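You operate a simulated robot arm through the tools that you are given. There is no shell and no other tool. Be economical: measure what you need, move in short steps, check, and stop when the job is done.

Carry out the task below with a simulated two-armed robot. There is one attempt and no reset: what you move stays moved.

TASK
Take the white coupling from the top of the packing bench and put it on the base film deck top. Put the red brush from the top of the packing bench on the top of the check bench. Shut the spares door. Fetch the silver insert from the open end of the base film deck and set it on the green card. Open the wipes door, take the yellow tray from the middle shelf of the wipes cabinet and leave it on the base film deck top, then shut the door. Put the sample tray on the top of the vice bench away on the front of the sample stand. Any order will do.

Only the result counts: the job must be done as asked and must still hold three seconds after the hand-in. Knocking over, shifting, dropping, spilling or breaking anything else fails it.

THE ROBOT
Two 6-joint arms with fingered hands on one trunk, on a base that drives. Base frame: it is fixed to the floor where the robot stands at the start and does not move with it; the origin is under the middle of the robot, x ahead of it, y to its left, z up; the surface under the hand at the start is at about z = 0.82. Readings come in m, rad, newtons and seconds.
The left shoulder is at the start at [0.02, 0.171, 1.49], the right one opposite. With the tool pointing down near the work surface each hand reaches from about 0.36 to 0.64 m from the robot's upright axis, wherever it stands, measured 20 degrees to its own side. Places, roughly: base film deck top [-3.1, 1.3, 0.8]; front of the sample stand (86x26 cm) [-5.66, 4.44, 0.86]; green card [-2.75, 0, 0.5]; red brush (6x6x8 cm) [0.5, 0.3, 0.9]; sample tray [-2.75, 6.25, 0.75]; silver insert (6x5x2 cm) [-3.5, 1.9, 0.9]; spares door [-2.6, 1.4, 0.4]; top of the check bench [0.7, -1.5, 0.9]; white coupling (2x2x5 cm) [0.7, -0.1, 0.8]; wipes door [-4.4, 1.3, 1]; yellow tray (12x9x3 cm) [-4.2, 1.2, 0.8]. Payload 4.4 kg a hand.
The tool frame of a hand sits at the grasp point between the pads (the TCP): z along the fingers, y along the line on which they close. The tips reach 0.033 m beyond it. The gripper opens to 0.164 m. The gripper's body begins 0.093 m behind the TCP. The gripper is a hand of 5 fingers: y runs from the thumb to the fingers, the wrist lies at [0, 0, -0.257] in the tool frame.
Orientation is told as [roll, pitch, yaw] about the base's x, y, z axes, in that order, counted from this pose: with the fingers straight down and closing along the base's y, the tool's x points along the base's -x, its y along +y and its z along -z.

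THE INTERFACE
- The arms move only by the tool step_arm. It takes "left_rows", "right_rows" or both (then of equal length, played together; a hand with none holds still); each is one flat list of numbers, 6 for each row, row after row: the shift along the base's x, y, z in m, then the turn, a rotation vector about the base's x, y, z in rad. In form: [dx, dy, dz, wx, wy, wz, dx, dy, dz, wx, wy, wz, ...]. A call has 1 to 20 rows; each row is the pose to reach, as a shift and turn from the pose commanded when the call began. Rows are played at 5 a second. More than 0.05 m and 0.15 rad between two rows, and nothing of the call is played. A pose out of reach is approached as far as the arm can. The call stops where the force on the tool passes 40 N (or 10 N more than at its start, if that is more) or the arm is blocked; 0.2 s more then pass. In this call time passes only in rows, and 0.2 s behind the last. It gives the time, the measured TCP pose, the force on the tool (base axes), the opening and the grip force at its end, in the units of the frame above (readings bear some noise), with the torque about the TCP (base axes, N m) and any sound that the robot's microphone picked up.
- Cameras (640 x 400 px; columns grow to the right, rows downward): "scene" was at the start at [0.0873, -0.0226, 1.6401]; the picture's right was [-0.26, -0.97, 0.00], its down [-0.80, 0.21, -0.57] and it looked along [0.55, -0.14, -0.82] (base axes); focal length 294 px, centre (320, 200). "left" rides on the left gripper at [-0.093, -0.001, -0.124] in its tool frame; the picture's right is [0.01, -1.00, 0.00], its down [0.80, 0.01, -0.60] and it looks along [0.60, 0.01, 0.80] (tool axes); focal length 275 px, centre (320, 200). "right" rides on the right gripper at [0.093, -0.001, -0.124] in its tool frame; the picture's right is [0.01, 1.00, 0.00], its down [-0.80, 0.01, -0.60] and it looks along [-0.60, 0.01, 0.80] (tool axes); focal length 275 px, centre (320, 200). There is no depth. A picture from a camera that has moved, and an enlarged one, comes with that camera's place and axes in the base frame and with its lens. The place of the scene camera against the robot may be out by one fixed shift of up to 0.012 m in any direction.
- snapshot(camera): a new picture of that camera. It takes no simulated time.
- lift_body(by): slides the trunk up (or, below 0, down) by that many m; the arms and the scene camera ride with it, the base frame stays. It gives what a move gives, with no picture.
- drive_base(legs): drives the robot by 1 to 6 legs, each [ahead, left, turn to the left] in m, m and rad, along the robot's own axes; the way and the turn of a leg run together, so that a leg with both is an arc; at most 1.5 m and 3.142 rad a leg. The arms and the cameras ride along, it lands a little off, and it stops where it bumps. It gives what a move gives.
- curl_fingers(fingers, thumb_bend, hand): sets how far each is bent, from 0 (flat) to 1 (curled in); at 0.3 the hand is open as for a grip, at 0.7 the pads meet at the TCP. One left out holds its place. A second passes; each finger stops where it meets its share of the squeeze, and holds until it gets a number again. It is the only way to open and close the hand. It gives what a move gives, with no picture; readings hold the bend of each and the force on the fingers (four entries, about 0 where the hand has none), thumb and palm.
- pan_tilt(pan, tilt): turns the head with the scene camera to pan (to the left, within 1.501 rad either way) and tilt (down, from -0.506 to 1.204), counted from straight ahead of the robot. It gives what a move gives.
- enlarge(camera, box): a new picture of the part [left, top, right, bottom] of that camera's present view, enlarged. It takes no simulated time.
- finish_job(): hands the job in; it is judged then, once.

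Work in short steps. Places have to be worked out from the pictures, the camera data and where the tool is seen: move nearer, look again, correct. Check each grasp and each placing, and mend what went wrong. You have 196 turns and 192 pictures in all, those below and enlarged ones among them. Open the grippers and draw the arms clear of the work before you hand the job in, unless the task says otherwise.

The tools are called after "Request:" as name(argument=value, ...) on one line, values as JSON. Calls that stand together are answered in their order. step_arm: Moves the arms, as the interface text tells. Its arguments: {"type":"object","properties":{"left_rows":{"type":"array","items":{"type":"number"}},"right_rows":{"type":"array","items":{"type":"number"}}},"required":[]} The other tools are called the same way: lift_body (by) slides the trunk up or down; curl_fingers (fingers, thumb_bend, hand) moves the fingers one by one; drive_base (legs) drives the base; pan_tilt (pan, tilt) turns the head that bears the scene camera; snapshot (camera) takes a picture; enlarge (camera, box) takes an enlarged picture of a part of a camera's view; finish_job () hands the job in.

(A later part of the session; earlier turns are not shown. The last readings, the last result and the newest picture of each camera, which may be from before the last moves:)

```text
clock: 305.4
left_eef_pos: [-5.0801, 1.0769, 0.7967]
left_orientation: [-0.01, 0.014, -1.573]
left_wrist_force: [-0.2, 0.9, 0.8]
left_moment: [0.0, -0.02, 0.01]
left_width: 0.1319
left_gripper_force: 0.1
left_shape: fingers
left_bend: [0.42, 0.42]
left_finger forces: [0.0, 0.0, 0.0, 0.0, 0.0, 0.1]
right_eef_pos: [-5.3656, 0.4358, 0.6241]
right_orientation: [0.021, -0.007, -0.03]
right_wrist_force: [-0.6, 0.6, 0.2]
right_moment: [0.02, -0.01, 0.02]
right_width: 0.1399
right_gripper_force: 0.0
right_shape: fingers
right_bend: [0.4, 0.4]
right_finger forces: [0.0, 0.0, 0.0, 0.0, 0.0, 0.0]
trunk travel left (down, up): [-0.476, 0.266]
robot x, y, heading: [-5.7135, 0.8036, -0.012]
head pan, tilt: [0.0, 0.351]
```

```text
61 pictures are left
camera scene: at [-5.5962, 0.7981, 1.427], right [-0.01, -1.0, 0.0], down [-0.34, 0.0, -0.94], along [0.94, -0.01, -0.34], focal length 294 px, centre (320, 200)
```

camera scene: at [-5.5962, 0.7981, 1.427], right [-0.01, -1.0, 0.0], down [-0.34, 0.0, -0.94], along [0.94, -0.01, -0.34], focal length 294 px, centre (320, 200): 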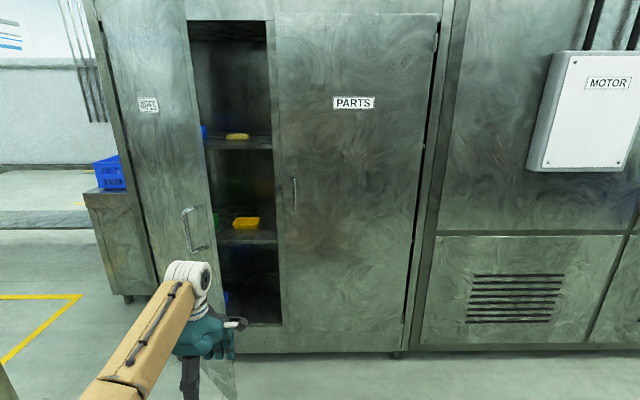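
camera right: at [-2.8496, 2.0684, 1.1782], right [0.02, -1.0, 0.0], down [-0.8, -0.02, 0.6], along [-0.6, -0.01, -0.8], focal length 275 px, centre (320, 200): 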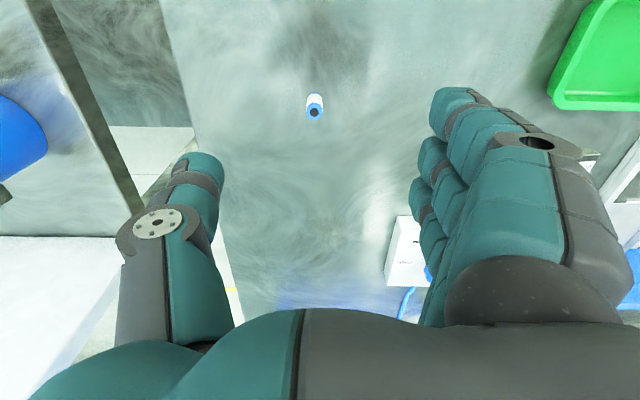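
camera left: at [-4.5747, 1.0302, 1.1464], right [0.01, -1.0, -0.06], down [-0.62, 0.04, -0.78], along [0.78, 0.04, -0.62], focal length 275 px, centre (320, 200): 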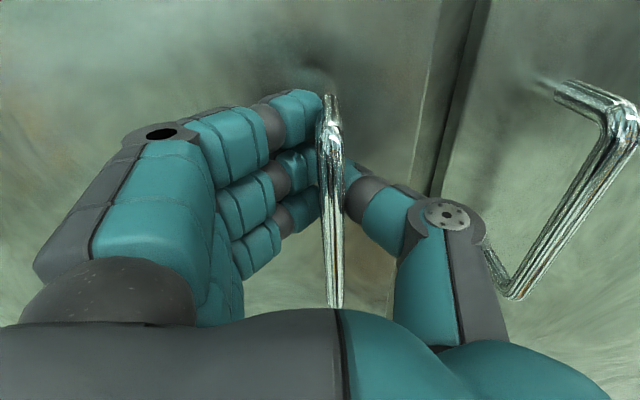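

I lower the trunk another 10 cm so the forearm stays level, raise the hand to entry height 0.87, and slide right to clear the door's edge.

Request:
lift_body(by=-0.1)

Request:
step_arm(left_rows=[0, 0, 0.045, 0, 0, 0, 0, 0, 0.09, 0, 0, 0, 0, 0, 0.135, 0, 0, 0, 0, 0, 0.173, 0, 0, 0])

Request:
drive_base(legs=[[0, -0.06, 0], [0.54, 0, 0]])

Request:
pan_tilt(pan=0.35, tilt=0.45)

Request:
snapshot(camera="scene")

```text
clock: 306.7
left_eef_pos: [-5.078, 1.077, 0.6964]
left_orientation: [-0.012, 0.012, -1.572]
left_wrist_force: [-0.5, 0.5, -0.2]
left_moment: [-0.03, 0.01, 0.01]
left_width: 0.1315
left_gripper_force: 0.1
left_shape: fingers
left_bend: [0.42, 0.42]
left_finger forces: [0.1, 0.0, 0.0, 0.0, 0.1, 0.0]
right_eef_pos: [-5.3633, 0.4357, 0.5248]
right_orientation: [0.021, -0.007, -0.032]
right_wrist_force: [0.2, -0.6, 0.4]
right_moment: [0.01, -0.02, 0.02]
right_width: 0.1397
right_gripper_force: 0.0
right_shape: fingers
right_bend: [0.4, 0.4]
right_finger forces: [0.0, 0.1, 0.0, 0.1, 0.0, 0.0]
trunk travel left (down, up): [-0.376, 0.366]
robot x, y, heading: [-5.7157, 0.8032, -0.011]
head pan, tilt: [0.0, 0.351]
```

```text
clock: 307.7
left_eef_pos: [-5.0323, 1.0825, 0.8425]
left_orientation: [-0.011, 0.013, -1.57]
left_wrist_force: [0.0, 0.3, 0.3]
left_moment: [0.01, -0.01, 0.0]
left_width: 0.1314
left_gripper_force: 0.0
left_shape: fingers
left_bend: [0.42, 0.42]
left_finger forces: [0.1, 0.1, 0.0, 0.0, 0.0, 0.0]
left hand out of reach, approached as far as the arm can: row 2, 3, 4
right_eef_pos: [-5.365, 0.4367, 0.523]
right_orientation: [0.022, -0.007, -0.03]
right_wrist_force: [-0.8, -0.3, -0.3]
right_moment: [-0.04, -0.02, 0.0]
right_width: 0.1399
right_gripper_force: 0.0
right_shape: fingers
right_bend: [0.4, 0.4]
right_finger forces: [0.0, 0.0, 0.0, 0.0, 0.1, 0.0]
trunk travel left (down, up): [-0.376, 0.366]
robot x, y, heading: [-5.7166, 0.8082, -0.008]
head pan, tilt: [0.0, 0.351]
```

```text
clock: 311.4
left_eef_pos: [-4.4898, 1.022, 0.8419]
left_orientation: [-0.012, 0.013, -1.565]
left_wrist_force: [0.1, -0.2, -1.2]
left_moment: [0.0, 0.03, 0.01]
left_width: 0.1311
left_gripper_force: 0.1
left_shape: fingers
left_bend: [0.42, 0.42]
left_finger forces: [0.0, 0.0, 0.1, 0.1, 0.0, 0.0]
right_eef_pos: [-4.8191, 0.3734, 0.5251]
right_orientation: [0.021, -0.006, -0.027]
right_wrist_force: [0.5, -1.0, -0.2]
right_moment: [-0.03, 0.02, -0.02]
right_width: 0.1401
right_gripper_force: 0.1
right_shape: fingers
right_bend: [0.4, 0.4]
right_finger forces: [0.0, 0.0, 0.1, 0.0, 0.0, 0.1]
trunk travel left (down, up): [-0.376, 0.366]
robot x, y, heading: [-5.1769, 0.7394, -0.006]
head pan, tilt: [0.0, 0.351]
```

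```text
clock: 312.3
left_eef_pos: [-4.4894, 1.0209, 0.8423]
left_orientation: [-0.012, 0.014, -1.567]
left_wrist_force: [-0.2, 0.0, -0.1]
left_moment: [0.02, -0.05, -0.01]
left_width: 0.1314
left_gripper_force: 0.0
left_shape: fingers
left_bend: [0.42, 0.42]
left_finger forces: [0.1, 0.0, 0.0, 0.1, 0.0, 0.0]
right_eef_pos: [-4.8193, 0.3734, 0.525]
right_orientation: [0.02, -0.005, -0.026]
right_wrist_force: [0.6, 0.6, -0.2]
right_moment: [-0.01, 0.01, 0.01]
right_width: 0.1397
right_gripper_force: 0.1
right_shape: fingers
right_bend: [0.4, 0.4]
right_finger forces: [0.1, 0.1, 0.0, 0.0, 0.1, 0.0]
trunk travel left (down, up): [-0.376, 0.366]
robot x, y, heading: [-5.1767, 0.7412, -0.004]
head pan, tilt: [0.351, 0.45]
```

```text
60 pictures are left
camera scene: at [-5.044, 0.7657, 1.317], right [0.34, -0.94, 0.0], down [-0.41, -0.15, -0.9], along [0.85, 0.3, -0.44], focal length 294 px, centre (320, 200)
```

scene: 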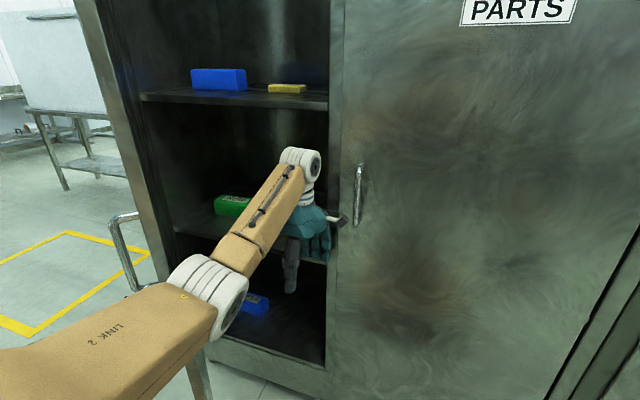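

The hand is near its height limit relative to the shoulder. The forearm rises from a lower elbow, so a higher trunk is fine. I back off 0.1 m, raise the trunk 0.12, and reset the hand's reach.

Request:
drive_base(legs=[[-0.1, 0, 0]])

Request:
lift_body(by=0.12)

Request:
step_arm(left_rows=[-0.01, 0, -0.03, 0.012, -0.013, 0, -0.025, 0, -0.06, 0.012, -0.013, 0, -0.04, 0, -0.09, 0.012, -0.013, 0])

```text
clock: 313.4
left_eef_pos: [-4.5918, 1.0218, 0.8437]
left_orientation: [-0.009, 0.015, -1.568]
left_wrist_force: [0.3, -0.2, -0.1]
left_moment: [-0.01, -0.03, -0.01]
left_width: 0.1313
left_gripper_force: 0.0
left_shape: fingers
left_bend: [0.42, 0.42]
left_finger forces: [0.1, 0.0, 0.0, 0.1, 0.0, 0.0]
right_eef_pos: [-4.9209, 0.3733, 0.5249]
right_orientation: [0.021, -0.006, -0.027]
right_wrist_force: [0.4, 0.5, -0.3]
right_moment: [0.0, -0.03, -0.01]
right_width: 0.1398
right_gripper_force: 0.1
right_shape: fingers
right_bend: [0.4, 0.4]
right_finger forces: [0.1, 0.0, 0.0, 0.0, 0.0, 0.1]
trunk travel left (down, up): [-0.376, 0.366]
robot x, y, heading: [-5.2741, 0.7413, -0.002]
head pan, tilt: [0.351, 0.45]
```

```text
clock: 314.9
left_eef_pos: [-4.5902, 1.0218, 0.9623]
left_orientation: [-0.012, 0.014, -1.568]
left_wrist_force: [0.8, -0.7, -0.2]
left_moment: [0.0, 0.01, -0.04]
left_width: 0.1315
left_gripper_force: 0.0
left_shape: fingers
left_bend: [0.42, 0.42]
left_finger forces: [0.0, 0.0, 0.0, 0.0, 0.1, 0.0]
right_eef_pos: [-4.9199, 0.3735, 0.6442]
right_orientation: [0.022, -0.005, -0.026]
right_wrist_force: [0.4, 0.0, 0.5]
right_moment: [0.0, 0.04, -0.02]
right_width: 0.1398
right_gripper_force: 0.1
right_shape: fingers
right_bend: [0.4, 0.4]
right_finger forces: [0.1, 0.0, 0.0, 0.0, 0.0, 0.1]
trunk travel left (down, up): [-0.496, 0.246]
robot x, y, heading: [-5.2731, 0.7472, -0.01]
head pan, tilt: [0.351, 0.45]
```

```text
clock: 315.7
left_eef_pos: [-4.6306, 1.0208, 0.8722]
left_orientation: [0.001, 0.023, -1.568]
left_wrist_force: [-0.4, -0.3, 0.5]
left_moment: [-0.01, 0.01, 0.01]
left_width: 0.1316
left_gripper_force: 0.0
left_shape: fingers
left_bend: [0.42, 0.42]
left_finger forces: [0.0, 0.0, 0.0, 0.0, 0.0, 0.0]
right_eef_pos: [-4.9195, 0.3739, 0.6447]
right_orientation: [0.021, -0.005, -0.025]
right_wrist_force: [0.4, 0.2, 0.1]
right_moment: [-0.02, 0.0, 0.01]
right_width: 0.1398
right_gripper_force: 0.0
right_shape: fingers
right_bend: [0.4, 0.4]
right_finger forces: [0.0, 0.0, 0.0, 0.1, 0.0, 0.0]
trunk travel left (down, up): [-0.496, 0.246]
robot x, y, heading: [-5.2743, 0.7424, -0.009]
head pan, tilt: [0.351, 0.45]
```

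Now well-posed. I retract the right hand a bit more, then go ahead, left, and check before entering.

Request:
step_arm(right_rows=[-0.02, -0.02, -0.03, 0, 0, 0, -0.05, -0.04, -0.06, 0, 0, 0, -0.08, -0.06, -0.09, 0, 0, 0])

Request:
drive_base(legs=[[0.12, 0, 0], [0, 0.14, 0]])

Request:
snapshot(camera="scene")

Request:
snapshot(camera="left")

```text
clock: 316.5
left_eef_pos: [-4.6317, 1.022, 0.8725]
left_orientation: [0.001, 0.026, -1.568]
left_wrist_force: [-0.2, -0.8, -0.4]
left_moment: [0.0, 0.0, 0.0]
left_width: 0.1316
left_gripper_force: 0.1
left_shape: fingers
left_bend: [0.42, 0.42]
left_finger forces: [0.0, 0.1, 0.1, 0.0, 0.0, 0.0]
right_eef_pos: [-4.9983, 0.315, 0.5541]
right_orientation: [0.018, -0.006, -0.027]
right_wrist_force: [0.0, -0.8, 0.1]
right_moment: [-0.01, 0.0, -0.02]
right_width: 0.1395
right_gripper_force: 0.1
right_shape: fingers
right_bend: [0.4, 0.4]
right_finger forces: [0.0, 0.0, 0.1, 0.0, 0.0, 0.0]
trunk travel left (down, up): [-0.496, 0.246]
robot x, y, heading: [-5.2757, 0.74, -0.007]
head pan, tilt: [0.351, 0.45]
```

```text
clock: 318.4
left_eef_pos: [-4.5534, 1.1149, 0.8479]
left_orientation: [-0.047, 0.024, -1.527]
left_wrist_force: [4.1, -6.4, -0.2]
left_moment: [0.59, 0.39, -0.1]
left_width: 0.1312
left_gripper_force: 0.0
left_shape: fingers
left_bend: [0.42, 0.42]
left_finger forces: [0.1, 0.0, 0.1, 0.1, 0.0, 0.1]
right_eef_pos: [-4.8804, 0.4022, 0.5476]
right_orientation: [0.032, 0.002, 0.016]
right_wrist_force: [0.0, -2.1, -2.1]
right_moment: [0.24, 0.11, 0.0]
right_width: 0.1397
right_gripper_force: 0.0
right_shape: fingers
right_bend: [0.4, 0.4]
right_finger forces: [0.1, 0.0, 0.1, 0.0, 0.0, 0.1]
trunk travel left (down, up): [-0.496, 0.246]
robot x, y, heading: [-5.1791, 0.8166, 0.035]
head pan, tilt: [0.351, 0.45]
stopped in leg 2: the robot was blocked; the commanded pose is now the measured one
```

```text
59 pictures are left
camera scene: at [-5.0549, 0.8349, 1.4366], right [0.38, -0.93, -0.01], down [-0.41, -0.16, -0.9], along [0.83, 0.34, -0.44], focal length 294 px, centre (320, 200)
```

scene: 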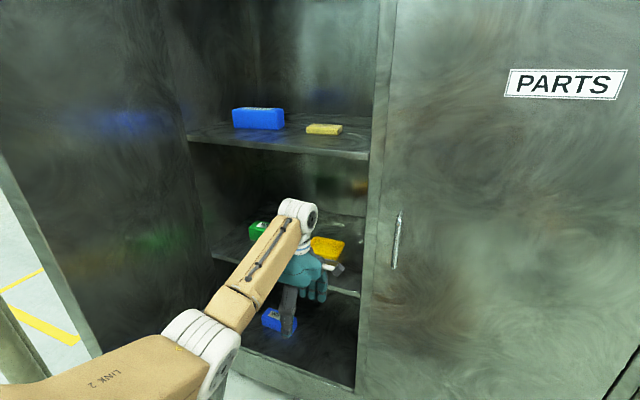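

```text
58 pictures are left
camera left: at [-4.5456, 1.0197, 0.9693], right [-1.0, -0.03, 0.05], down [0.0, 0.79, 0.62], along [-0.06, 0.62, -0.79], focal length 275 px, centre (320, 200)
```

left: 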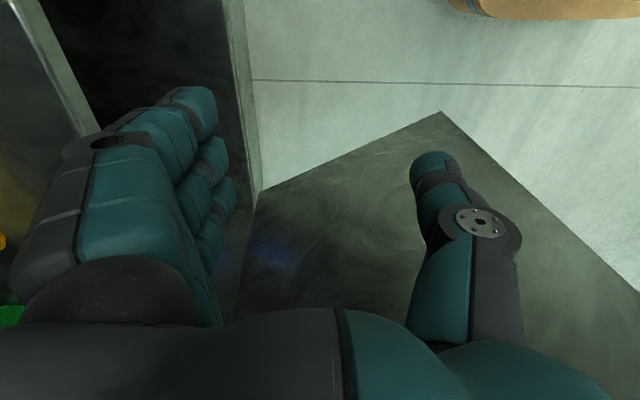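

The elbow pressed the opened door at its stop. I ease right 3 cm, restore the hand's height and level, and then go ahead, since the door slopes away.

Request:
drive_base(legs=[[0, -0.03, -0.035]])

Request:
step_arm(left_rows=[0, 0, 0.025, -0.022, -0.048, -0.02])

Request:
drive_base(legs=[[0.1, 0, 0]])

Request:
snapshot(camera="scene")

```text
clock: 319.3
left_eef_pos: [-4.5514, 1.0687, 0.8525]
left_orientation: [-0.04, 0.019, -1.564]
left_wrist_force: [0.7, -1.0, 0.9]
left_moment: [0.09, 0.02, 0.04]
left_width: 0.1312
left_gripper_force: 0.0
left_shape: fingers
left_bend: [0.42, 0.42]
left_finger forces: [0.0, 0.1, 0.1, 0.1, 0.0, 0.1]
right_eef_pos: [-4.9046, 0.367, 0.553]
right_orientation: [0.026, -0.006, -0.024]
right_wrist_force: [0.0, -0.8, 0.0]
right_moment: [0.08, 0.0, -0.02]
right_width: 0.1401
right_gripper_force: 0.0
right_shape: fingers
right_bend: [0.4, 0.4]
right_finger forces: [0.0, 0.0, 0.1, 0.0, 0.0, 0.0]
trunk travel left (down, up): [-0.496, 0.246]
robot x, y, heading: [-5.1802, 0.788, -0.003]
head pan, tilt: [0.351, 0.45]
```

```text
clock: 319.7
left_eef_pos: [-4.553, 1.0712, 0.8765]
left_orientation: [0.009, -0.004, -1.583]
left_wrist_force: [-0.2, 0.1, -0.3]
left_moment: [0.03, -0.01, -0.01]
left_width: 0.1314
left_gripper_force: 0.1
left_shape: fingers
left_bend: [0.42, 0.42]
left_finger forces: [0.1, 0.0, 0.1, 0.1, 0.0, 0.0]
right_eef_pos: [-4.9046, 0.3675, 0.554]
right_orientation: [0.025, -0.006, -0.023]
right_wrist_force: [0.2, 0.4, -0.1]
right_moment: [0.03, 0.0, 0.0]
right_width: 0.1398
right_gripper_force: 0.1
right_shape: fingers
right_bend: [0.4, 0.4]
right_finger forces: [0.0, 0.0, 0.0, 0.0, 0.0, 0.0]
trunk travel left (down, up): [-0.496, 0.246]
robot x, y, heading: [-5.1803, 0.7899, -0.003]
head pan, tilt: [0.351, 0.45]
```

```text
clock: 320.8
left_eef_pos: [-4.4501, 1.0714, 0.8747]
left_orientation: [0.01, -0.004, -1.584]
left_wrist_force: [0.0, 0.1, -0.1]
left_moment: [-0.03, 0.05, 0.02]
left_width: 0.1315
left_gripper_force: 0.1
left_shape: fingers
left_bend: [0.42, 0.42]
left_finger forces: [0.1, 0.1, 0.0, 0.0, 0.1, 0.0]
right_eef_pos: [-4.8035, 0.3693, 0.5538]
right_orientation: [0.024, -0.006, -0.024]
right_wrist_force: [0.1, -0.4, 0.6]
right_moment: [-0.04, 0.03, -0.01]
right_width: 0.1399
right_gripper_force: 0.0
right_shape: fingers
right_bend: [0.4, 0.4]
right_finger forces: [0.0, 0.0, 0.1, 0.0, 0.1, 0.0]
trunk travel left (down, up): [-0.496, 0.246]
robot x, y, heading: [-5.0799, 0.7862, -0.005]
head pan, tilt: [0.351, 0.45]
```

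```text
57 pictures are left
camera scene: at [-4.966, 0.815, 1.4375], right [0.34, -0.94, 0.0], down [-0.41, -0.15, -0.9], along [0.85, 0.31, -0.44], focal length 294 px, centre (320, 200)
```

scene: 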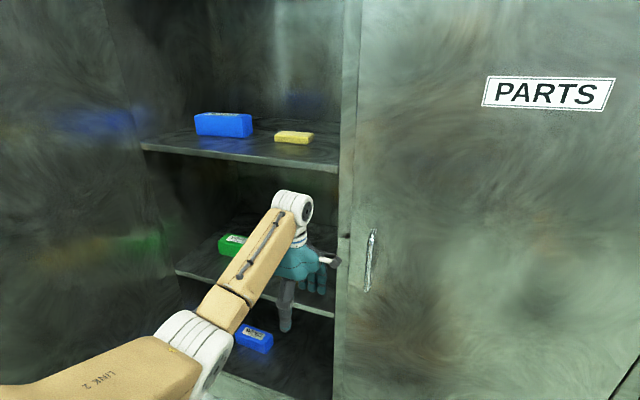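

The hand's camera is close to the divider, so I shift the hand left 8 cm with the arm before entering.

Request:
step_arm(left_rows=[0, 0.03, 0, 0, 0, 0, 0, 0.06, 0, 0, 0, 0, 0, 0.085, 0, 0, 0, 0])

Request:
snapshot(camera="left")

```text
clock: 321.6
left_eef_pos: [-4.4509, 1.1573, 0.876]
left_orientation: [0.01, -0.005, -1.585]
left_wrist_force: [-1.0, 0.2, 0.0]
left_moment: [-0.03, 0.02, -0.01]
left_width: 0.1311
left_gripper_force: 0.2
left_shape: fingers
left_bend: [0.42, 0.42]
left_finger forces: [0.0, 0.0, 0.1, 0.0, 0.1, 0.1]
right_eef_pos: [-4.8031, 0.3687, 0.5553]
right_orientation: [0.024, -0.007, -0.025]
right_wrist_force: [-0.9, 0.4, 0.1]
right_moment: [-0.01, 0.02, -0.03]
right_width: 0.14
right_gripper_force: 0.1
right_shape: fingers
right_bend: [0.4, 0.4]
right_finger forces: [0.0, 0.0, 0.0, 0.0, 0.0, 0.0]
trunk travel left (down, up): [-0.496, 0.246]
robot x, y, heading: [-5.0798, 0.7847, -0.004]
head pan, tilt: [0.351, 0.45]
```

```text
56 pictures are left
camera left: at [-4.4556, 1.0659, 1.0003], right [-1.0, 0.02, -0.01], down [0.01, 0.8, 0.6], along [0.02, 0.6, -0.8], focal length 275 px, centre (320, 200)
```

left: 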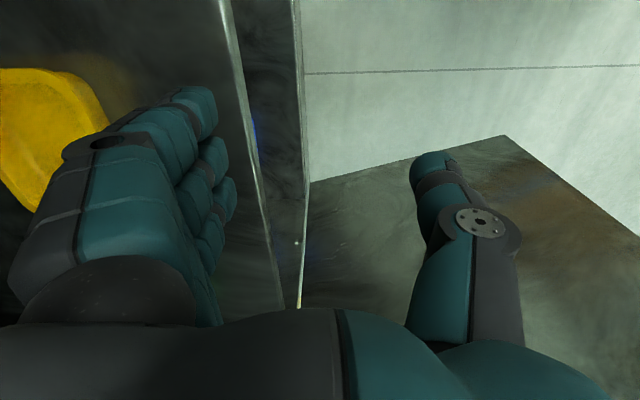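

The tray spans about x −4.29…−4.20, y 1.10–1.22. I lower 1 cm and advance 0.2 m into the cabinet over it.

Request:
step_arm(left_rows=[0, 0, -0.01, 0, 0, 0])

Request:
drive_base(legs=[[0.2, 0, 0]])

Request:
snapshot(camera="left")

Request:
snapshot(camera="scene")

```text
clock: 322.0
left_eef_pos: [-4.453, 1.1569, 0.8653]
left_orientation: [0.007, -0.004, -1.582]
left_wrist_force: [-0.6, 0.8, 0.4]
left_moment: [-0.03, -0.03, -0.02]
left_width: 0.1316
left_gripper_force: 0.1
left_shape: fingers
left_bend: [0.42, 0.42]
left_finger forces: [0.0, 0.1, 0.1, 0.1, 0.0, 0.0]
right_eef_pos: [-4.8038, 0.3677, 0.5538]
right_orientation: [0.023, -0.006, -0.024]
right_wrist_force: [-0.3, 0.1, 0.5]
right_moment: [0.0, 0.0, 0.03]
right_width: 0.1397
right_gripper_force: 0.1
right_shape: fingers
right_bend: [0.4, 0.4]
right_finger forces: [0.0, 0.0, 0.0, 0.1, 0.0, 0.1]
trunk travel left (down, up): [-0.496, 0.246]
robot x, y, heading: [-5.0773, 0.7886, -0.004]
head pan, tilt: [0.351, 0.45]
```

```text
clock: 323.6
left_eef_pos: [-4.2528, 1.1572, 0.8646]
left_orientation: [0.008, -0.002, -1.58]
left_wrist_force: [0.8, 0.0, -0.1]
left_moment: [-0.03, 0.08, 0.0]
left_width: 0.1313
left_gripper_force: 0.1
left_shape: fingers
left_bend: [0.42, 0.42]
left_finger forces: [0.0, 0.1, 0.0, 0.1, 0.0, 0.0]
right_eef_pos: [-4.6032, 0.3679, 0.553]
right_orientation: [0.022, -0.004, -0.023]
right_wrist_force: [0.7, -0.5, 0.2]
right_moment: [0.01, 0.05, 0.0]
right_width: 0.1399
right_gripper_force: 0.1
right_shape: fingers
right_bend: [0.4, 0.4]
right_finger forces: [0.0, 0.1, 0.1, 0.1, 0.2, 0.0]
trunk travel left (down, up): [-0.496, 0.246]
robot x, y, heading: [-4.8777, 0.7892, -0.004]
head pan, tilt: [0.351, 0.45]
```

```text
55 pictures are left
camera left: at [-4.2557, 1.0654, 0.9895], right [-1.0, 0.02, -0.01], down [0.01, 0.8, 0.6], along [0.02, 0.6, -0.8], focal length 275 px, centre (320, 200)
```

left: 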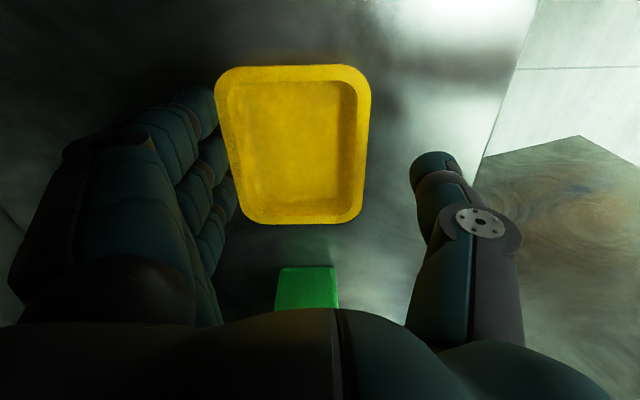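

```text
54 pictures are left
camera scene: at [-4.7668, 0.8148, 1.4376], right [0.34, -0.94, 0.0], down [-0.41, -0.15, -0.9], along [0.85, 0.31, -0.44], focal length 294 px, centre (320, 200)
```

scene: 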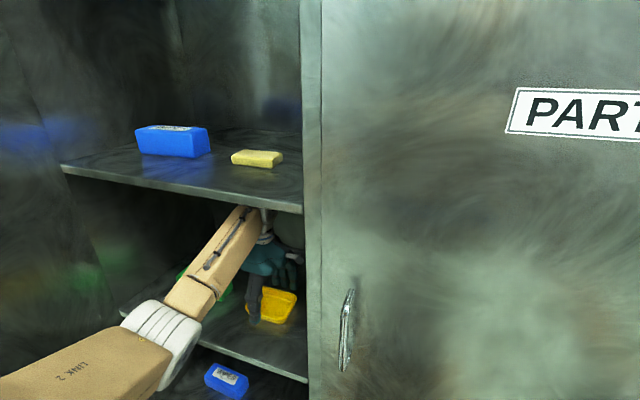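

The tray is nicely framed. I shift 18 mm deeper and lower in fine rows.

Request:
step_arm(left_rows=[0.018, 0.003, 0, 0, 0, 0, 0.018, 0.003, -0.015, 0, 0, 0, 0.018, 0.003, -0.025, 0, 0, 0, 0.018, 0.003, -0.032, 0, 0, 0, 0.018, 0.003, -0.038, 0, 0, 0])

Request:
snapshot(camera="left")

```text
clock: 324.8
left_eef_pos: [-4.2347, 1.16, 0.8274]
left_orientation: [0.009, -0.002, -1.583]
left_wrist_force: [0.0, -0.3, 1.1]
left_moment: [0.02, 0.05, 0.01]
left_width: 0.1312
left_gripper_force: 0.1
left_shape: fingers
left_bend: [0.42, 0.42]
left_finger forces: [0.0, 0.0, 0.0, 0.0, 0.0, 0.0]
right_eef_pos: [-4.6022, 0.3677, 0.5545]
right_orientation: [0.024, -0.007, -0.023]
right_wrist_force: [-0.1, -0.1, 0.5]
right_moment: [-0.04, 0.02, 0.03]
right_width: 0.1398
right_gripper_force: 0.0
right_shape: fingers
right_bend: [0.4, 0.4]
right_finger forces: [0.1, 0.0, 0.1, 0.1, 0.1, 0.1]
trunk travel left (down, up): [-0.496, 0.246]
robot x, y, heading: [-4.8836, 0.7868, -0.001]
head pan, tilt: [0.351, 0.45]
```

```text
53 pictures are left
camera left: at [-4.2385, 1.0684, 0.9525], right [-1.0, 0.02, -0.01], down [0.01, 0.8, 0.6], along [0.02, 0.6, -0.8], focal length 275 px, centre (320, 200)
```

left: 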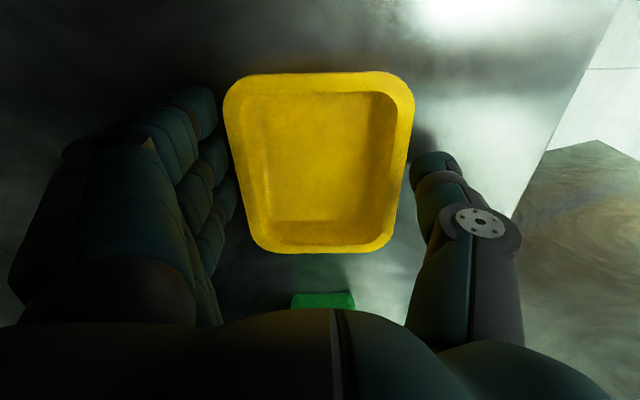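

Well centred. I close on the tray.

Request:
curl_fingers(hand="left", fingers=0.75, thumb_bend=0.75)

Request:
snapshot(camera="left")

```text
clock: 325.8
left_eef_pos: [-4.2357, 1.1591, 0.8287]
left_orientation: [0.008, -0.003, -1.582]
left_wrist_force: [-0.8, -0.4, 0.1]
left_moment: [-0.01, -0.01, 0.04]
left_width: 0.1027
left_gripper_force: 28.9
left_shape: fingers
left_bend: [0.53, 0.5]
left_finger forces: [9.1, 7.7, 6.7, 6.0, 29.4, 0.0]
right_eef_pos: [-4.603, 0.3679, 0.5533]
right_orientation: [0.022, -0.006, -0.024]
right_wrist_force: [0.0, -1.2, -0.1]
right_moment: [-0.01, -0.01, 0.0]
right_width: 0.1399
right_gripper_force: 0.0
right_shape: fingers
right_bend: [0.4, 0.4]
right_finger forces: [0.0, 0.0, 0.0, 0.0, 0.0, 0.0]
trunk travel left (down, up): [-0.496, 0.246]
robot x, y, heading: [-4.8795, 0.7872, -0.004]
head pan, tilt: [0.351, 0.45]
```

```text
52 pictures are left
camera left: at [-4.2386, 1.0683, 0.9525], right [-1.0, 0.02, -0.01], down [0.01, 0.8, 0.6], along [0.02, 0.6, -0.8], focal length 275 px, centre (320, 200)
```

left: 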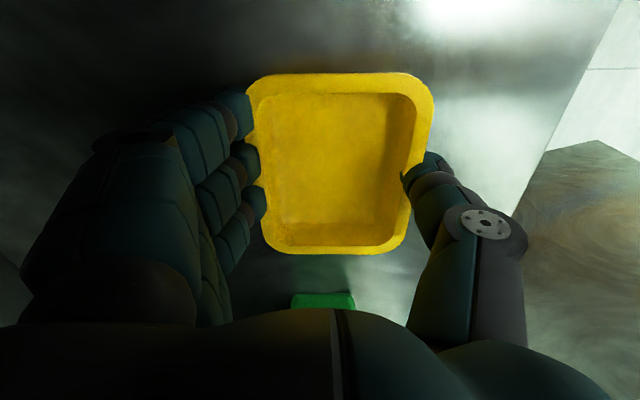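

All fingers grip (29 N). I lift 3 cm, back out 0.21 m, and shift the hand right before retreating past the door.

Request:
step_arm(left_rows=[0, 0, 0.015, 0, 0, 0, 0, 0, 0.035, 0, 0, 0])

Request:
drive_base(legs=[[-0.21, 0, 0]])

Request:
step_arm(left_rows=[0, -0.03, 0, 0, 0, 0, 0, -0.06, 0, 0, 0, 0, 0, -0.09, 0, 0, 0, 0, 0, -0.11, 0, 0, 0, 0])

Request:
snapshot(camera="left")

```text
clock: 326.4
left_eef_pos: [-4.2344, 1.1599, 0.864]
left_orientation: [0.011, -0.003, -1.582]
left_wrist_force: [-0.8, -0.5, -1.2]
left_moment: [0.0, 0.01, 0.0]
left_width: 0.1026
left_gripper_force: 29.4
left_shape: fingers
left_bend: [0.53, 0.5]
left_finger forces: [9.0, 7.6, 6.8, 6.0, 29.4, 0.1]
right_eef_pos: [-4.6036, 0.3685, 0.5542]
right_orientation: [0.023, -0.008, -0.024]
right_wrist_force: [0.7, 0.1, -0.8]
right_moment: [-0.03, -0.01, 0.01]
right_width: 0.14
right_gripper_force: 0.0
right_shape: fingers
right_bend: [0.4, 0.4]
right_finger forces: [0.0, 0.1, 0.0, 0.0, 0.1, 0.0]
trunk travel left (down, up): [-0.496, 0.246]
robot x, y, heading: [-4.8797, 0.7841, -0.004]
head pan, tilt: [0.351, 0.45]
```

```text
clock: 328.1
left_eef_pos: [-4.4498, 1.1597, 0.8644]
left_orientation: [0.01, -0.004, -1.578]
left_wrist_force: [-1.0, 0.0, -0.7]
left_moment: [0.02, -0.02, 0.0]
left_width: 0.1027
left_gripper_force: 28.6
left_shape: fingers
left_bend: [0.53, 0.5]
left_finger forces: [9.1, 7.7, 6.9, 6.0, 29.4, 0.1]
right_eef_pos: [-4.8157, 0.368, 0.5547]
right_orientation: [0.022, -0.007, -0.021]
right_wrist_force: [0.2, 0.2, -0.4]
right_moment: [0.01, -0.01, 0.0]
right_width: 0.1399
right_gripper_force: 0.1
right_shape: fingers
right_bend: [0.4, 0.4]
right_finger forces: [0.1, 0.0, 0.0, 0.1, 0.0, 0.0]
trunk travel left (down, up): [-0.496, 0.246]
robot x, y, heading: [-5.0937, 0.7893, 0.001]
head pan, tilt: [0.351, 0.45]
```

```text
clock: 329.1
left_eef_pos: [-4.4495, 1.0506, 0.8624]
left_orientation: [0.01, -0.004, -1.58]
left_wrist_force: [-0.8, -0.6, -1.1]
left_moment: [0.0, -0.01, -0.01]
left_width: 0.1026
left_gripper_force: 29.5
left_shape: fingers
left_bend: [0.53, 0.5]
left_finger forces: [9.0, 7.7, 6.8, 6.0, 29.4, 0.0]
right_eef_pos: [-4.8158, 0.3686, 0.5529]
right_orientation: [0.025, -0.008, -0.02]
right_wrist_force: [-0.4, 0.6, 0.0]
right_moment: [0.03, 0.03, 0.01]
right_width: 0.14
right_gripper_force: 0.1
right_shape: fingers
right_bend: [0.4, 0.4]
right_finger forces: [0.0, 0.0, 0.0, 0.0, 0.1, 0.0]
trunk travel left (down, up): [-0.496, 0.246]
robot x, y, heading: [-5.0954, 0.7894, 0.0]
head pan, tilt: [0.351, 0.45]
```

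```text
51 pictures are left
camera left: at [-4.4526, 0.959, 0.9876], right [-1.0, 0.02, -0.01], down [0.01, 0.8, 0.6], along [0.02, 0.6, -0.8], focal length 275 px, centre (320, 200)
```

left: 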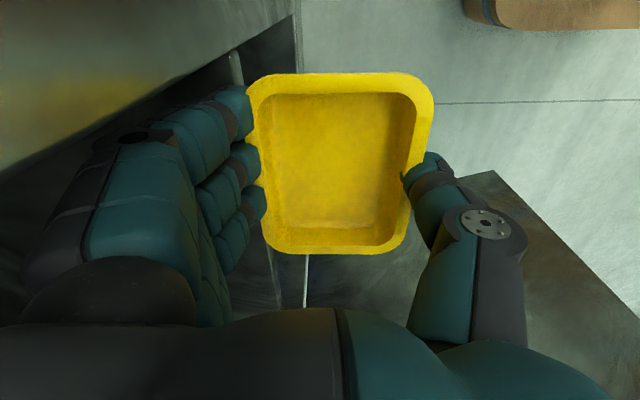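

The tray is safely out. I back off, make a fist with the right hand, and bring it forward for pushing the door shut.

Request:
drive_base(legs=[[-0.55, 0, 0]])

Request:
curl_fingers(hand="right", fingers=0.9, thumb_bend=0.7)

Request:
step_arm(right_rows=[0.03, 0.02, 0.02, 0, 0, 0, 0.06, 0.05, 0.04, 0, 0, 0, 0.1, 0.08, 0.06, 0, 0, 0, 0.14, 0.11, 0.08, 0, 0, 0, 0.18, 0.14, 0.09, 0, 0, 0, 0.22, 0.17, 0.1, 0, 0, 0])

Request:
drive_base(legs=[[0, 0.6, 0], [0.25, 0, 0]])

Request:
pan_tilt(pan=-0.1, tilt=0.55)

Request:
snapshot(camera="scene")

```text
clock: 332.2
left_eef_pos: [-5.0007, 1.0528, 0.8635]
left_orientation: [0.011, -0.004, -1.577]
left_wrist_force: [-0.5, -0.7, -0.4]
left_moment: [0.03, -0.05, 0.0]
left_width: 0.1027
left_gripper_force: 29.0
left_shape: fingers
left_bend: [0.53, 0.5]
left_finger forces: [8.9, 7.7, 6.8, 6.0, 29.4, 0.0]
right_eef_pos: [-5.3643, 0.3688, 0.5541]
right_orientation: [0.023, -0.006, -0.019]
right_wrist_force: [-0.3, 0.5, 0.6]
right_moment: [-0.01, -0.02, 0.03]
right_width: 0.1399
right_gripper_force: 0.0
right_shape: fingers
right_bend: [0.4, 0.4]
right_finger forces: [0.1, 0.0, 0.1, 0.1, 0.0, 0.0]
trunk travel left (down, up): [-0.496, 0.246]
robot x, y, heading: [-5.6472, 0.7926, 0.003]
head pan, tilt: [0.351, 0.45]
```

```text
clock: 333.2
left_eef_pos: [-5.0005, 1.0519, 0.8628]
left_orientation: [0.009, -0.002, -1.577]
left_wrist_force: [1.1, 0.4, -1.0]
left_moment: [0.01, 0.01, 0.04]
left_width: 0.1026
left_gripper_force: 29.1
left_shape: fingers
left_bend: [0.53, 0.5]
left_finger forces: [8.9, 7.7, 6.7, 6.1, 29.4, 0.0]
right_eef_pos: [-5.3651, 0.3684, 0.5547]
right_orientation: [0.024, -0.008, -0.019]
right_wrist_force: [-0.3, 0.1, -0.5]
right_moment: [0.04, 0.0, 0.02]
right_width: 0.04
right_gripper_force: 0.2
right_shape: fingers
right_bend: [0.88, 0.68]
right_finger forces: [0.0, 0.0, 0.0, 0.0, 0.0, 0.0]
trunk travel left (down, up): [-0.496, 0.246]
robot x, y, heading: [-5.644, 0.7855, 0.003]
head pan, tilt: [0.351, 0.45]
```

```text
refused: row 3 steps farther than a row can; nothing moved
```

```text
clock: 336.6
left_eef_pos: [-5.0004, 1.6275, 0.8654]
left_orientation: [0.012, -0.028, -1.605]
left_wrist_force: [-3.4, -4.4, 1.8]
left_moment: [0.32, -0.32, -0.05]
left_width: 0.1022
left_gripper_force: 29.4
left_shape: fingers
left_bend: [0.54, 0.5]
left_finger forces: [16.2, 4.9, 4.7, 5.7, 26.6, 0.5]
right_eef_pos: [-5.3671, 0.9612, 0.5529]
right_orientation: [0.024, -0.008, -0.023]
right_wrist_force: [-0.3, 0.0, 0.1]
right_moment: [0.01, 0.01, -0.02]
right_width: 0.0405
right_gripper_force: 0.0
right_shape: fingers
right_bend: [0.89, 0.68]
right_finger forces: [0.1, 0.1, 0.1, 0.1, 0.0, 0.0]
trunk travel left (down, up): [-0.496, 0.246]
robot x, y, heading: [-5.645, 1.3792, -0.001]
head pan, tilt: [0.351, 0.45]
stopped in leg 1: the force on the tool passed its limit at 46 N (the readings are from after the stop); the commanded pose is now the measured one
```

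```text
clock: 337.5
left_eef_pos: [-5.0004, 1.6282, 0.8646]
left_orientation: [0.012, -0.028, -1.605]
left_wrist_force: [-3.7, -8.5, 1.6]
left_moment: [0.44, -0.31, -0.32]
left_width: 0.102
left_gripper_force: 31.3
left_shape: fingers
left_bend: [0.54, 0.5]
left_finger forces: [16.1, 4.9, 4.8, 8.8, 26.5, 0.8]
right_eef_pos: [-5.3676, 0.9608, 0.5537]
right_orientation: [0.025, -0.008, -0.023]
right_wrist_force: [-0.5, -0.2, 0.1]
right_moment: [0.04, -0.04, 0.03]
right_width: 0.0407
right_gripper_force: 0.0
right_shape: fingers
right_bend: [0.89, 0.68]
right_finger forces: [0.0, 0.0, 0.0, 0.0, 0.0, 0.0]
trunk travel left (down, up): [-0.496, 0.246]
robot x, y, heading: [-5.6424, 1.3782, -0.006]
head pan, tilt: [-0.099, 0.55]
```

```text
50 pictures are left
camera scene: at [-5.5311, 1.3665, 1.4287], right [-0.1, -0.99, 0.0], down [-0.52, 0.05, -0.85], along [0.85, -0.09, -0.52], focal length 294 px, centre (320, 200)
```

scene: 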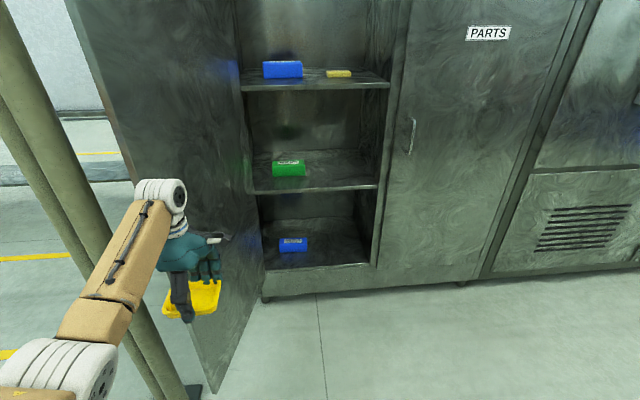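

The door had swung wide to about 105–110°, and my left hand touched it near the post; the tray is still held. I ease right, then retract the left hand and extend the right fist so I can sweep the door back from its outer side.

Request:
drive_base(legs=[[-0.1, -0.1, 0]])

Request:
step_arm(left_rows=[-0.03, 0, -0.01, 0, 0, 0, -0.06, 0, -0.02, 0, 0, 0, -0.09, 0, -0.03, 0, 0, 0, -0.12, 0, -0.04, 0, 0, 0, -0.15, 0, -0.05, 0, 0, 0, -0.17, 0, -0.05, 0, 0, 0, -0.18, 0, -0.05, 0, 0, 0], right_rows=[0.03, 0.02, 0.01, 0, 0, 0, 0.07, 0.04, 0.02, 0, 0, 0, 0.11, 0.06, 0.03, 0, 0, 0, 0.15, 0.08, 0.04, 0, 0, 0, 0.19, 0.1, 0.05, 0, 0, 0, 0.23, 0.12, 0.06, 0, 0, 0, 0.26, 0.14, 0.07, 0, 0, 0])

Request:
snapshot(camera="left")

Request:
snapshot(camera="scene")

```text
clock: 338.8
left_eef_pos: [-5.1004, 1.5285, 0.8655]
left_orientation: [0.012, -0.027, -1.604]
left_wrist_force: [-0.2, -1.7, 0.6]
left_moment: [0.01, -0.06, -0.01]
left_width: 0.1017
left_gripper_force: 26.8
left_shape: fingers
left_bend: [0.54, 0.5]
left_finger forces: [16.1, 4.8, 4.8, 0.7, 26.4, 0.1]
right_eef_pos: [-5.4669, 0.8603, 0.5536]
right_orientation: [0.023, -0.007, -0.02]
right_wrist_force: [-0.2, 0.4, -0.3]
right_moment: [0.01, -0.03, 0.0]
right_width: 0.0406
right_gripper_force: 0.0
right_shape: fingers
right_bend: [0.89, 0.68]
right_finger forces: [0.0, 0.0, 0.0, 0.0, 0.1, 0.1]
trunk travel left (down, up): [-0.496, 0.246]
robot x, y, heading: [-5.744, 1.2818, -0.004]
head pan, tilt: [-0.099, 0.55]
```

```text
clock: 340.4
left_eef_pos: [-5.2663, 1.54, 0.7821]
left_orientation: [0.015, -0.029, -1.604]
left_wrist_force: [0.1, 0.0, -0.9]
left_moment: [-0.04, -0.03, -0.01]
left_width: 0.1019
left_gripper_force: 27.0
left_shape: fingers
left_bend: [0.54, 0.5]
left_finger forces: [15.6, 4.8, 5.0, 0.9, 26.5, 0.1]
left hand out of reach, approached as far as the arm can: row 3, 4, 5, 6, 7
right_eef_pos: [-5.2074, 1.0013, 0.6236]
right_orientation: [0.022, -0.005, -0.023]
right_wrist_force: [-1.0, 0.3, -0.2]
right_moment: [0.0, -0.04, 0.0]
right_width: 0.0409
right_gripper_force: 0.0
right_shape: fingers
right_bend: [0.89, 0.67]
right_finger forces: [0.0, 0.1, 0.1, 0.0, 0.0, 0.0]
trunk travel left (down, up): [-0.496, 0.246]
robot x, y, heading: [-5.7482, 1.2778, 0.001]
head pan, tilt: [-0.099, 0.55]
```

```text
49 pictures are left
camera left: at [-5.273, 1.4517, 0.9094], right [-1.0, 0.05, -0.01], down [0.03, 0.82, 0.58], along [0.04, 0.58, -0.82], focal length 275 px, centre (320, 200)
```

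left: 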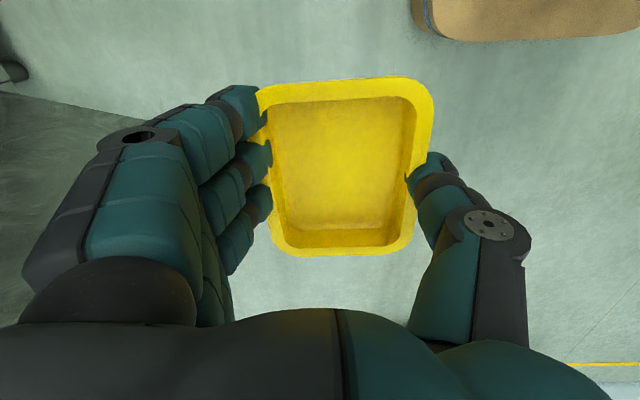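

```text
48 pictures are left
camera scene: at [-5.63, 1.2688, 1.4287], right [-0.1, -0.99, 0.0], down [-0.52, 0.05, -0.85], along [0.85, -0.09, -0.52], focal length 294 px, centre (320, 200)
```

scene: 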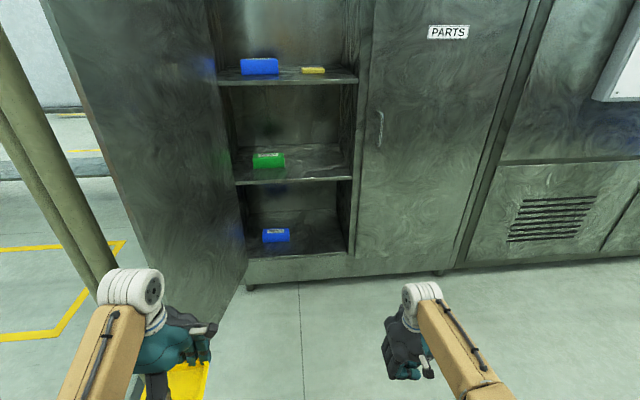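

I bring the left hand inward (away from the post line), then go round the door's edge with the right fist to its outer side.

Request:
step_arm(left_rows=[0, -0.04, 0, 0, 0, 0, 0, -0.08, 0, 0, 0, 0, 0, -0.12, 0, 0, 0, 0, 0, -0.14, 0, 0, 0, 0])

Request:
drive_base(legs=[[0, 0.83, 0], [0.2, 0, 0]])

Request:
pan_tilt(pan=-0.35, tilt=0.65)

Request:
snapshot(camera="scene")

```text
clock: 341.6
left_eef_pos: [-5.2624, 1.4259, 0.7789]
left_orientation: [0.013, 0.015, -1.586]
left_wrist_force: [0.0, 0.3, -0.5]
left_moment: [0.0, -0.03, -0.02]
left_width: 0.1016
left_gripper_force: 26.7
left_shape: fingers
left_bend: [0.54, 0.5]
left_finger forces: [15.6, 4.7, 5.0, 0.8, 26.2, 0.0]
left hand out of reach, approached as far as the arm can: row 1, 2
right_eef_pos: [-5.2061, 1.002, 0.6236]
right_orientation: [0.023, -0.007, -0.02]
right_wrist_force: [-0.2, -0.2, -0.2]
right_moment: [-0.01, 0.01, -0.02]
right_width: 0.0412
right_gripper_force: 0.0
right_shape: fingers
right_bend: [0.89, 0.67]
right_finger forces: [0.0, 0.1, 0.1, 0.0, 0.0, 0.1]
trunk travel left (down, up): [-0.496, 0.246]
robot x, y, heading: [-5.746, 1.2805, 0.004]
head pan, tilt: [-0.099, 0.55]
stopped in row 4 (left hand): the arm was blocked; the commanded pose is now the measured one
```

```text
clock: 347.2
left_eef_pos: [-5.0607, 2.2522, 0.7788]
left_orientation: [0.01, 0.013, -1.589]
left_wrist_force: [0.1, 0.3, -1.0]
left_moment: [0.01, 0.02, 0.01]
left_width: 0.1016
left_gripper_force: 26.0
left_shape: fingers
left_bend: [0.54, 0.5]
left_finger forces: [15.7, 4.8, 5.1, 0.8, 26.3, 0.0]
right_eef_pos: [-5.0038, 1.8274, 0.6219]
right_orientation: [0.025, -0.004, -0.022]
right_wrist_force: [0.9, -0.2, 0.3]
right_moment: [-0.03, 0.01, 0.04]
right_width: 0.0419
right_gripper_force: 0.0
right_shape: fingers
right_bend: [0.9, 0.67]
right_finger forces: [0.0, 0.0, 0.1, 0.0, 0.1, 0.0]
trunk travel left (down, up): [-0.496, 0.246]
robot x, y, heading: [-5.5442, 2.1097, -0.007]
head pan, tilt: [-0.099, 0.55]
```

```text
clock: 348.0
left_eef_pos: [-5.06, 2.2521, 0.7792]
left_orientation: [0.011, 0.015, -1.588]
left_wrist_force: [0.4, -0.4, -0.6]
left_moment: [0.01, -0.03, 0.02]
left_width: 0.1018
left_gripper_force: 26.6
left_shape: fingers
left_bend: [0.54, 0.5]
left_finger forces: [15.6, 4.8, 5.0, 0.8, 26.2, 0.0]
right_eef_pos: [-5.0051, 1.8286, 0.622]
right_orientation: [0.025, -0.007, -0.024]
right_wrist_force: [-0.6, 0.1, 0.4]
right_moment: [0.03, 0.0, 0.01]
right_width: 0.0421
right_gripper_force: 0.0
right_shape: fingers
right_bend: [0.9, 0.67]
right_finger forces: [0.1, 0.0, 0.0, 0.0, 0.0, 0.0]
trunk travel left (down, up): [-0.496, 0.246]
robot x, y, heading: [-5.5415, 2.1087, -0.003]
head pan, tilt: [-0.351, 0.649]
```

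```text
47 pictures are left
camera scene: at [-5.4352, 2.0742, 1.4199], right [-0.35, -0.94, 0.0], down [-0.57, 0.21, -0.8], along [0.75, -0.28, -0.6], focal length 294 px, centre (320, 200)
```

scene: 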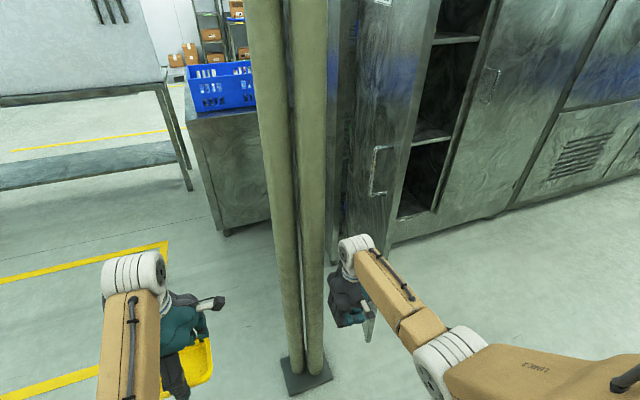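

The fist is on the door's outer side, next to its edge and clear of the post at [-4.87, 1.92]. I sweep right, pushing the door.

Request:
drive_base(legs=[[0, -0.4, 0], [0.025, -0.08, 0]])

Request:
snapshot(camera="scene")

```text
clock: 349.5
left_eef_pos: [-5.0664, 2.0992, 0.7785]
left_orientation: [0.012, 0.017, -1.585]
left_wrist_force: [-0.5, -0.7, -0.4]
left_moment: [0.04, 0.04, 0.0]
left_width: 0.1021
left_gripper_force: 26.5
left_shape: fingers
left_bend: [0.54, 0.5]
left_finger forces: [15.7, 4.9, 5.0, 0.8, 26.4, 0.0]
right_eef_pos: [-5.0124, 1.6842, 0.6202]
right_orientation: [0.038, 0.004, -0.021]
right_wrist_force: [-15.4, -1.1, 8.8]
right_moment: [-0.23, -2.05, -0.64]
right_width: 0.0422
right_gripper_force: 8.6
right_shape: fingers
right_bend: [0.9, 0.67]
right_finger forces: [0.0, 0.0, 0.1, 1.5, 0.0, 15.6]
trunk travel left (down, up): [-0.496, 0.246]
robot x, y, heading: [-5.5451, 1.9538, -0.007]
head pan, tilt: [-0.351, 0.649]
stopped in leg 1: the force on the tool passed its limit at 43 N (the readings are from after the stop); the commanded pose is now the measured one
```

```text
46 pictures are left
camera scene: at [-5.4395, 1.9203, 1.42], right [-0.34, -0.94, 0.0], down [-0.57, 0.21, -0.8], along [0.75, -0.27, -0.6], focal length 294 px, centre (320, 200)
```

scene: 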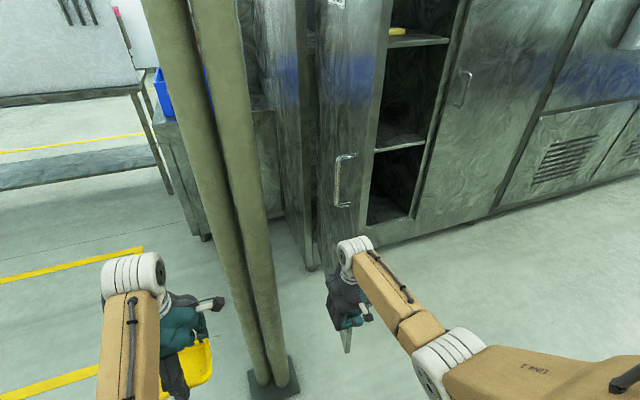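

The fist is too far west and meets the edge head-on. I move left, turn the robot slightly left (which puts the right hand further ahead than the left), and retry from deeper behind the door.

Request:
drive_base(legs=[[-0.02, 0.06, 0], [0, 0, 0.2]])

Request:
snapshot(camera="scene")

```text
clock: 351.2
left_eef_pos: [-5.1241, 2.2565, 0.778]
left_orientation: [0.009, 0.016, -1.381]
left_wrist_force: [0.1, 0.0, 0.0]
left_moment: [-0.02, 0.0, 0.01]
left_width: 0.102
left_gripper_force: 26.6
left_shape: fingers
left_bend: [0.54, 0.5]
left_finger forces: [16.0, 4.6, 4.8, 0.8, 26.3, 0.1]
right_eef_pos: [-4.9884, 1.8579, 0.6197]
right_orientation: [0.039, 0.003, 0.185]
right_wrist_force: [0.2, 0.5, 0.4]
right_moment: [0.01, 0.03, 0.03]
right_width: 0.0422
right_gripper_force: 0.2
right_shape: fingers
right_bend: [0.9, 0.67]
right_finger forces: [0.0, 0.0, 0.0, 0.0, 0.0, 0.0]
trunk travel left (down, up): [-0.496, 0.246]
robot x, y, heading: [-5.5646, 2.0167, 0.201]
head pan, tilt: [-0.351, 0.649]
```

```text
45 pictures are left
camera scene: at [-5.454, 2.0036, 1.4199], right [-0.15, -0.99, 0.0], down [-0.6, 0.09, -0.8], along [0.79, -0.12, -0.6], focal length 294 px, centre (320, 200)
```

scene: 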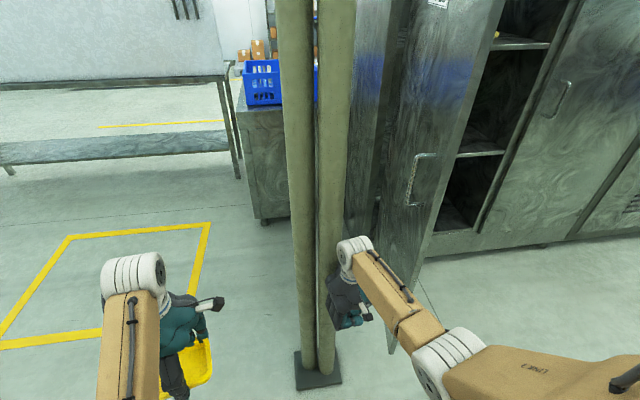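

The fist is now north-west of the door edge. I move in behind it and sweep along the arc.

Request:
drive_base(legs=[[0.045, -0.07, 0], [-0.02, -0.1225, 0], [-0.008, -0.141, 0]])

Request:
snapshot(camera="scene")

```text
clock: 354.1
left_eef_pos: [-5.0397, 1.9337, 0.7788]
left_orientation: [0.01, 0.017, -1.383]
left_wrist_force: [0.3, -0.4, -0.4]
left_moment: [0.03, -0.03, 0.0]
left_width: 0.102
left_gripper_force: 26.4
left_shape: fingers
left_bend: [0.54, 0.5]
left_finger forces: [15.9, 4.8, 4.9, 0.7, 26.3, 0.0]
right_eef_pos: [-4.9041, 1.5368, 0.6201]
right_orientation: [0.04, 0.003, 0.183]
right_wrist_force: [-0.2, -0.3, -0.5]
right_moment: [0.03, -0.01, -0.01]
right_width: 0.0428
right_gripper_force: 0.0
right_shape: fingers
right_bend: [0.9, 0.66]
right_finger forces: [0.0, 0.1, 0.0, 0.0, 0.0, 0.1]
trunk travel left (down, up): [-0.496, 0.246]
robot x, y, heading: [-5.4796, 1.6947, 0.202]
head pan, tilt: [-0.351, 0.649]
```

```text
44 pictures are left
camera scene: at [-5.3705, 1.6802, 1.4198], right [-0.15, -0.99, 0.0], down [-0.6, 0.09, -0.8], along [0.79, -0.12, -0.61], focal length 294 px, centre (320, 200)
```

scene: 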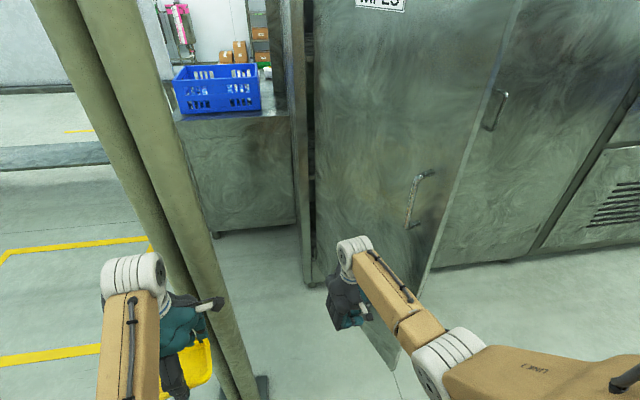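

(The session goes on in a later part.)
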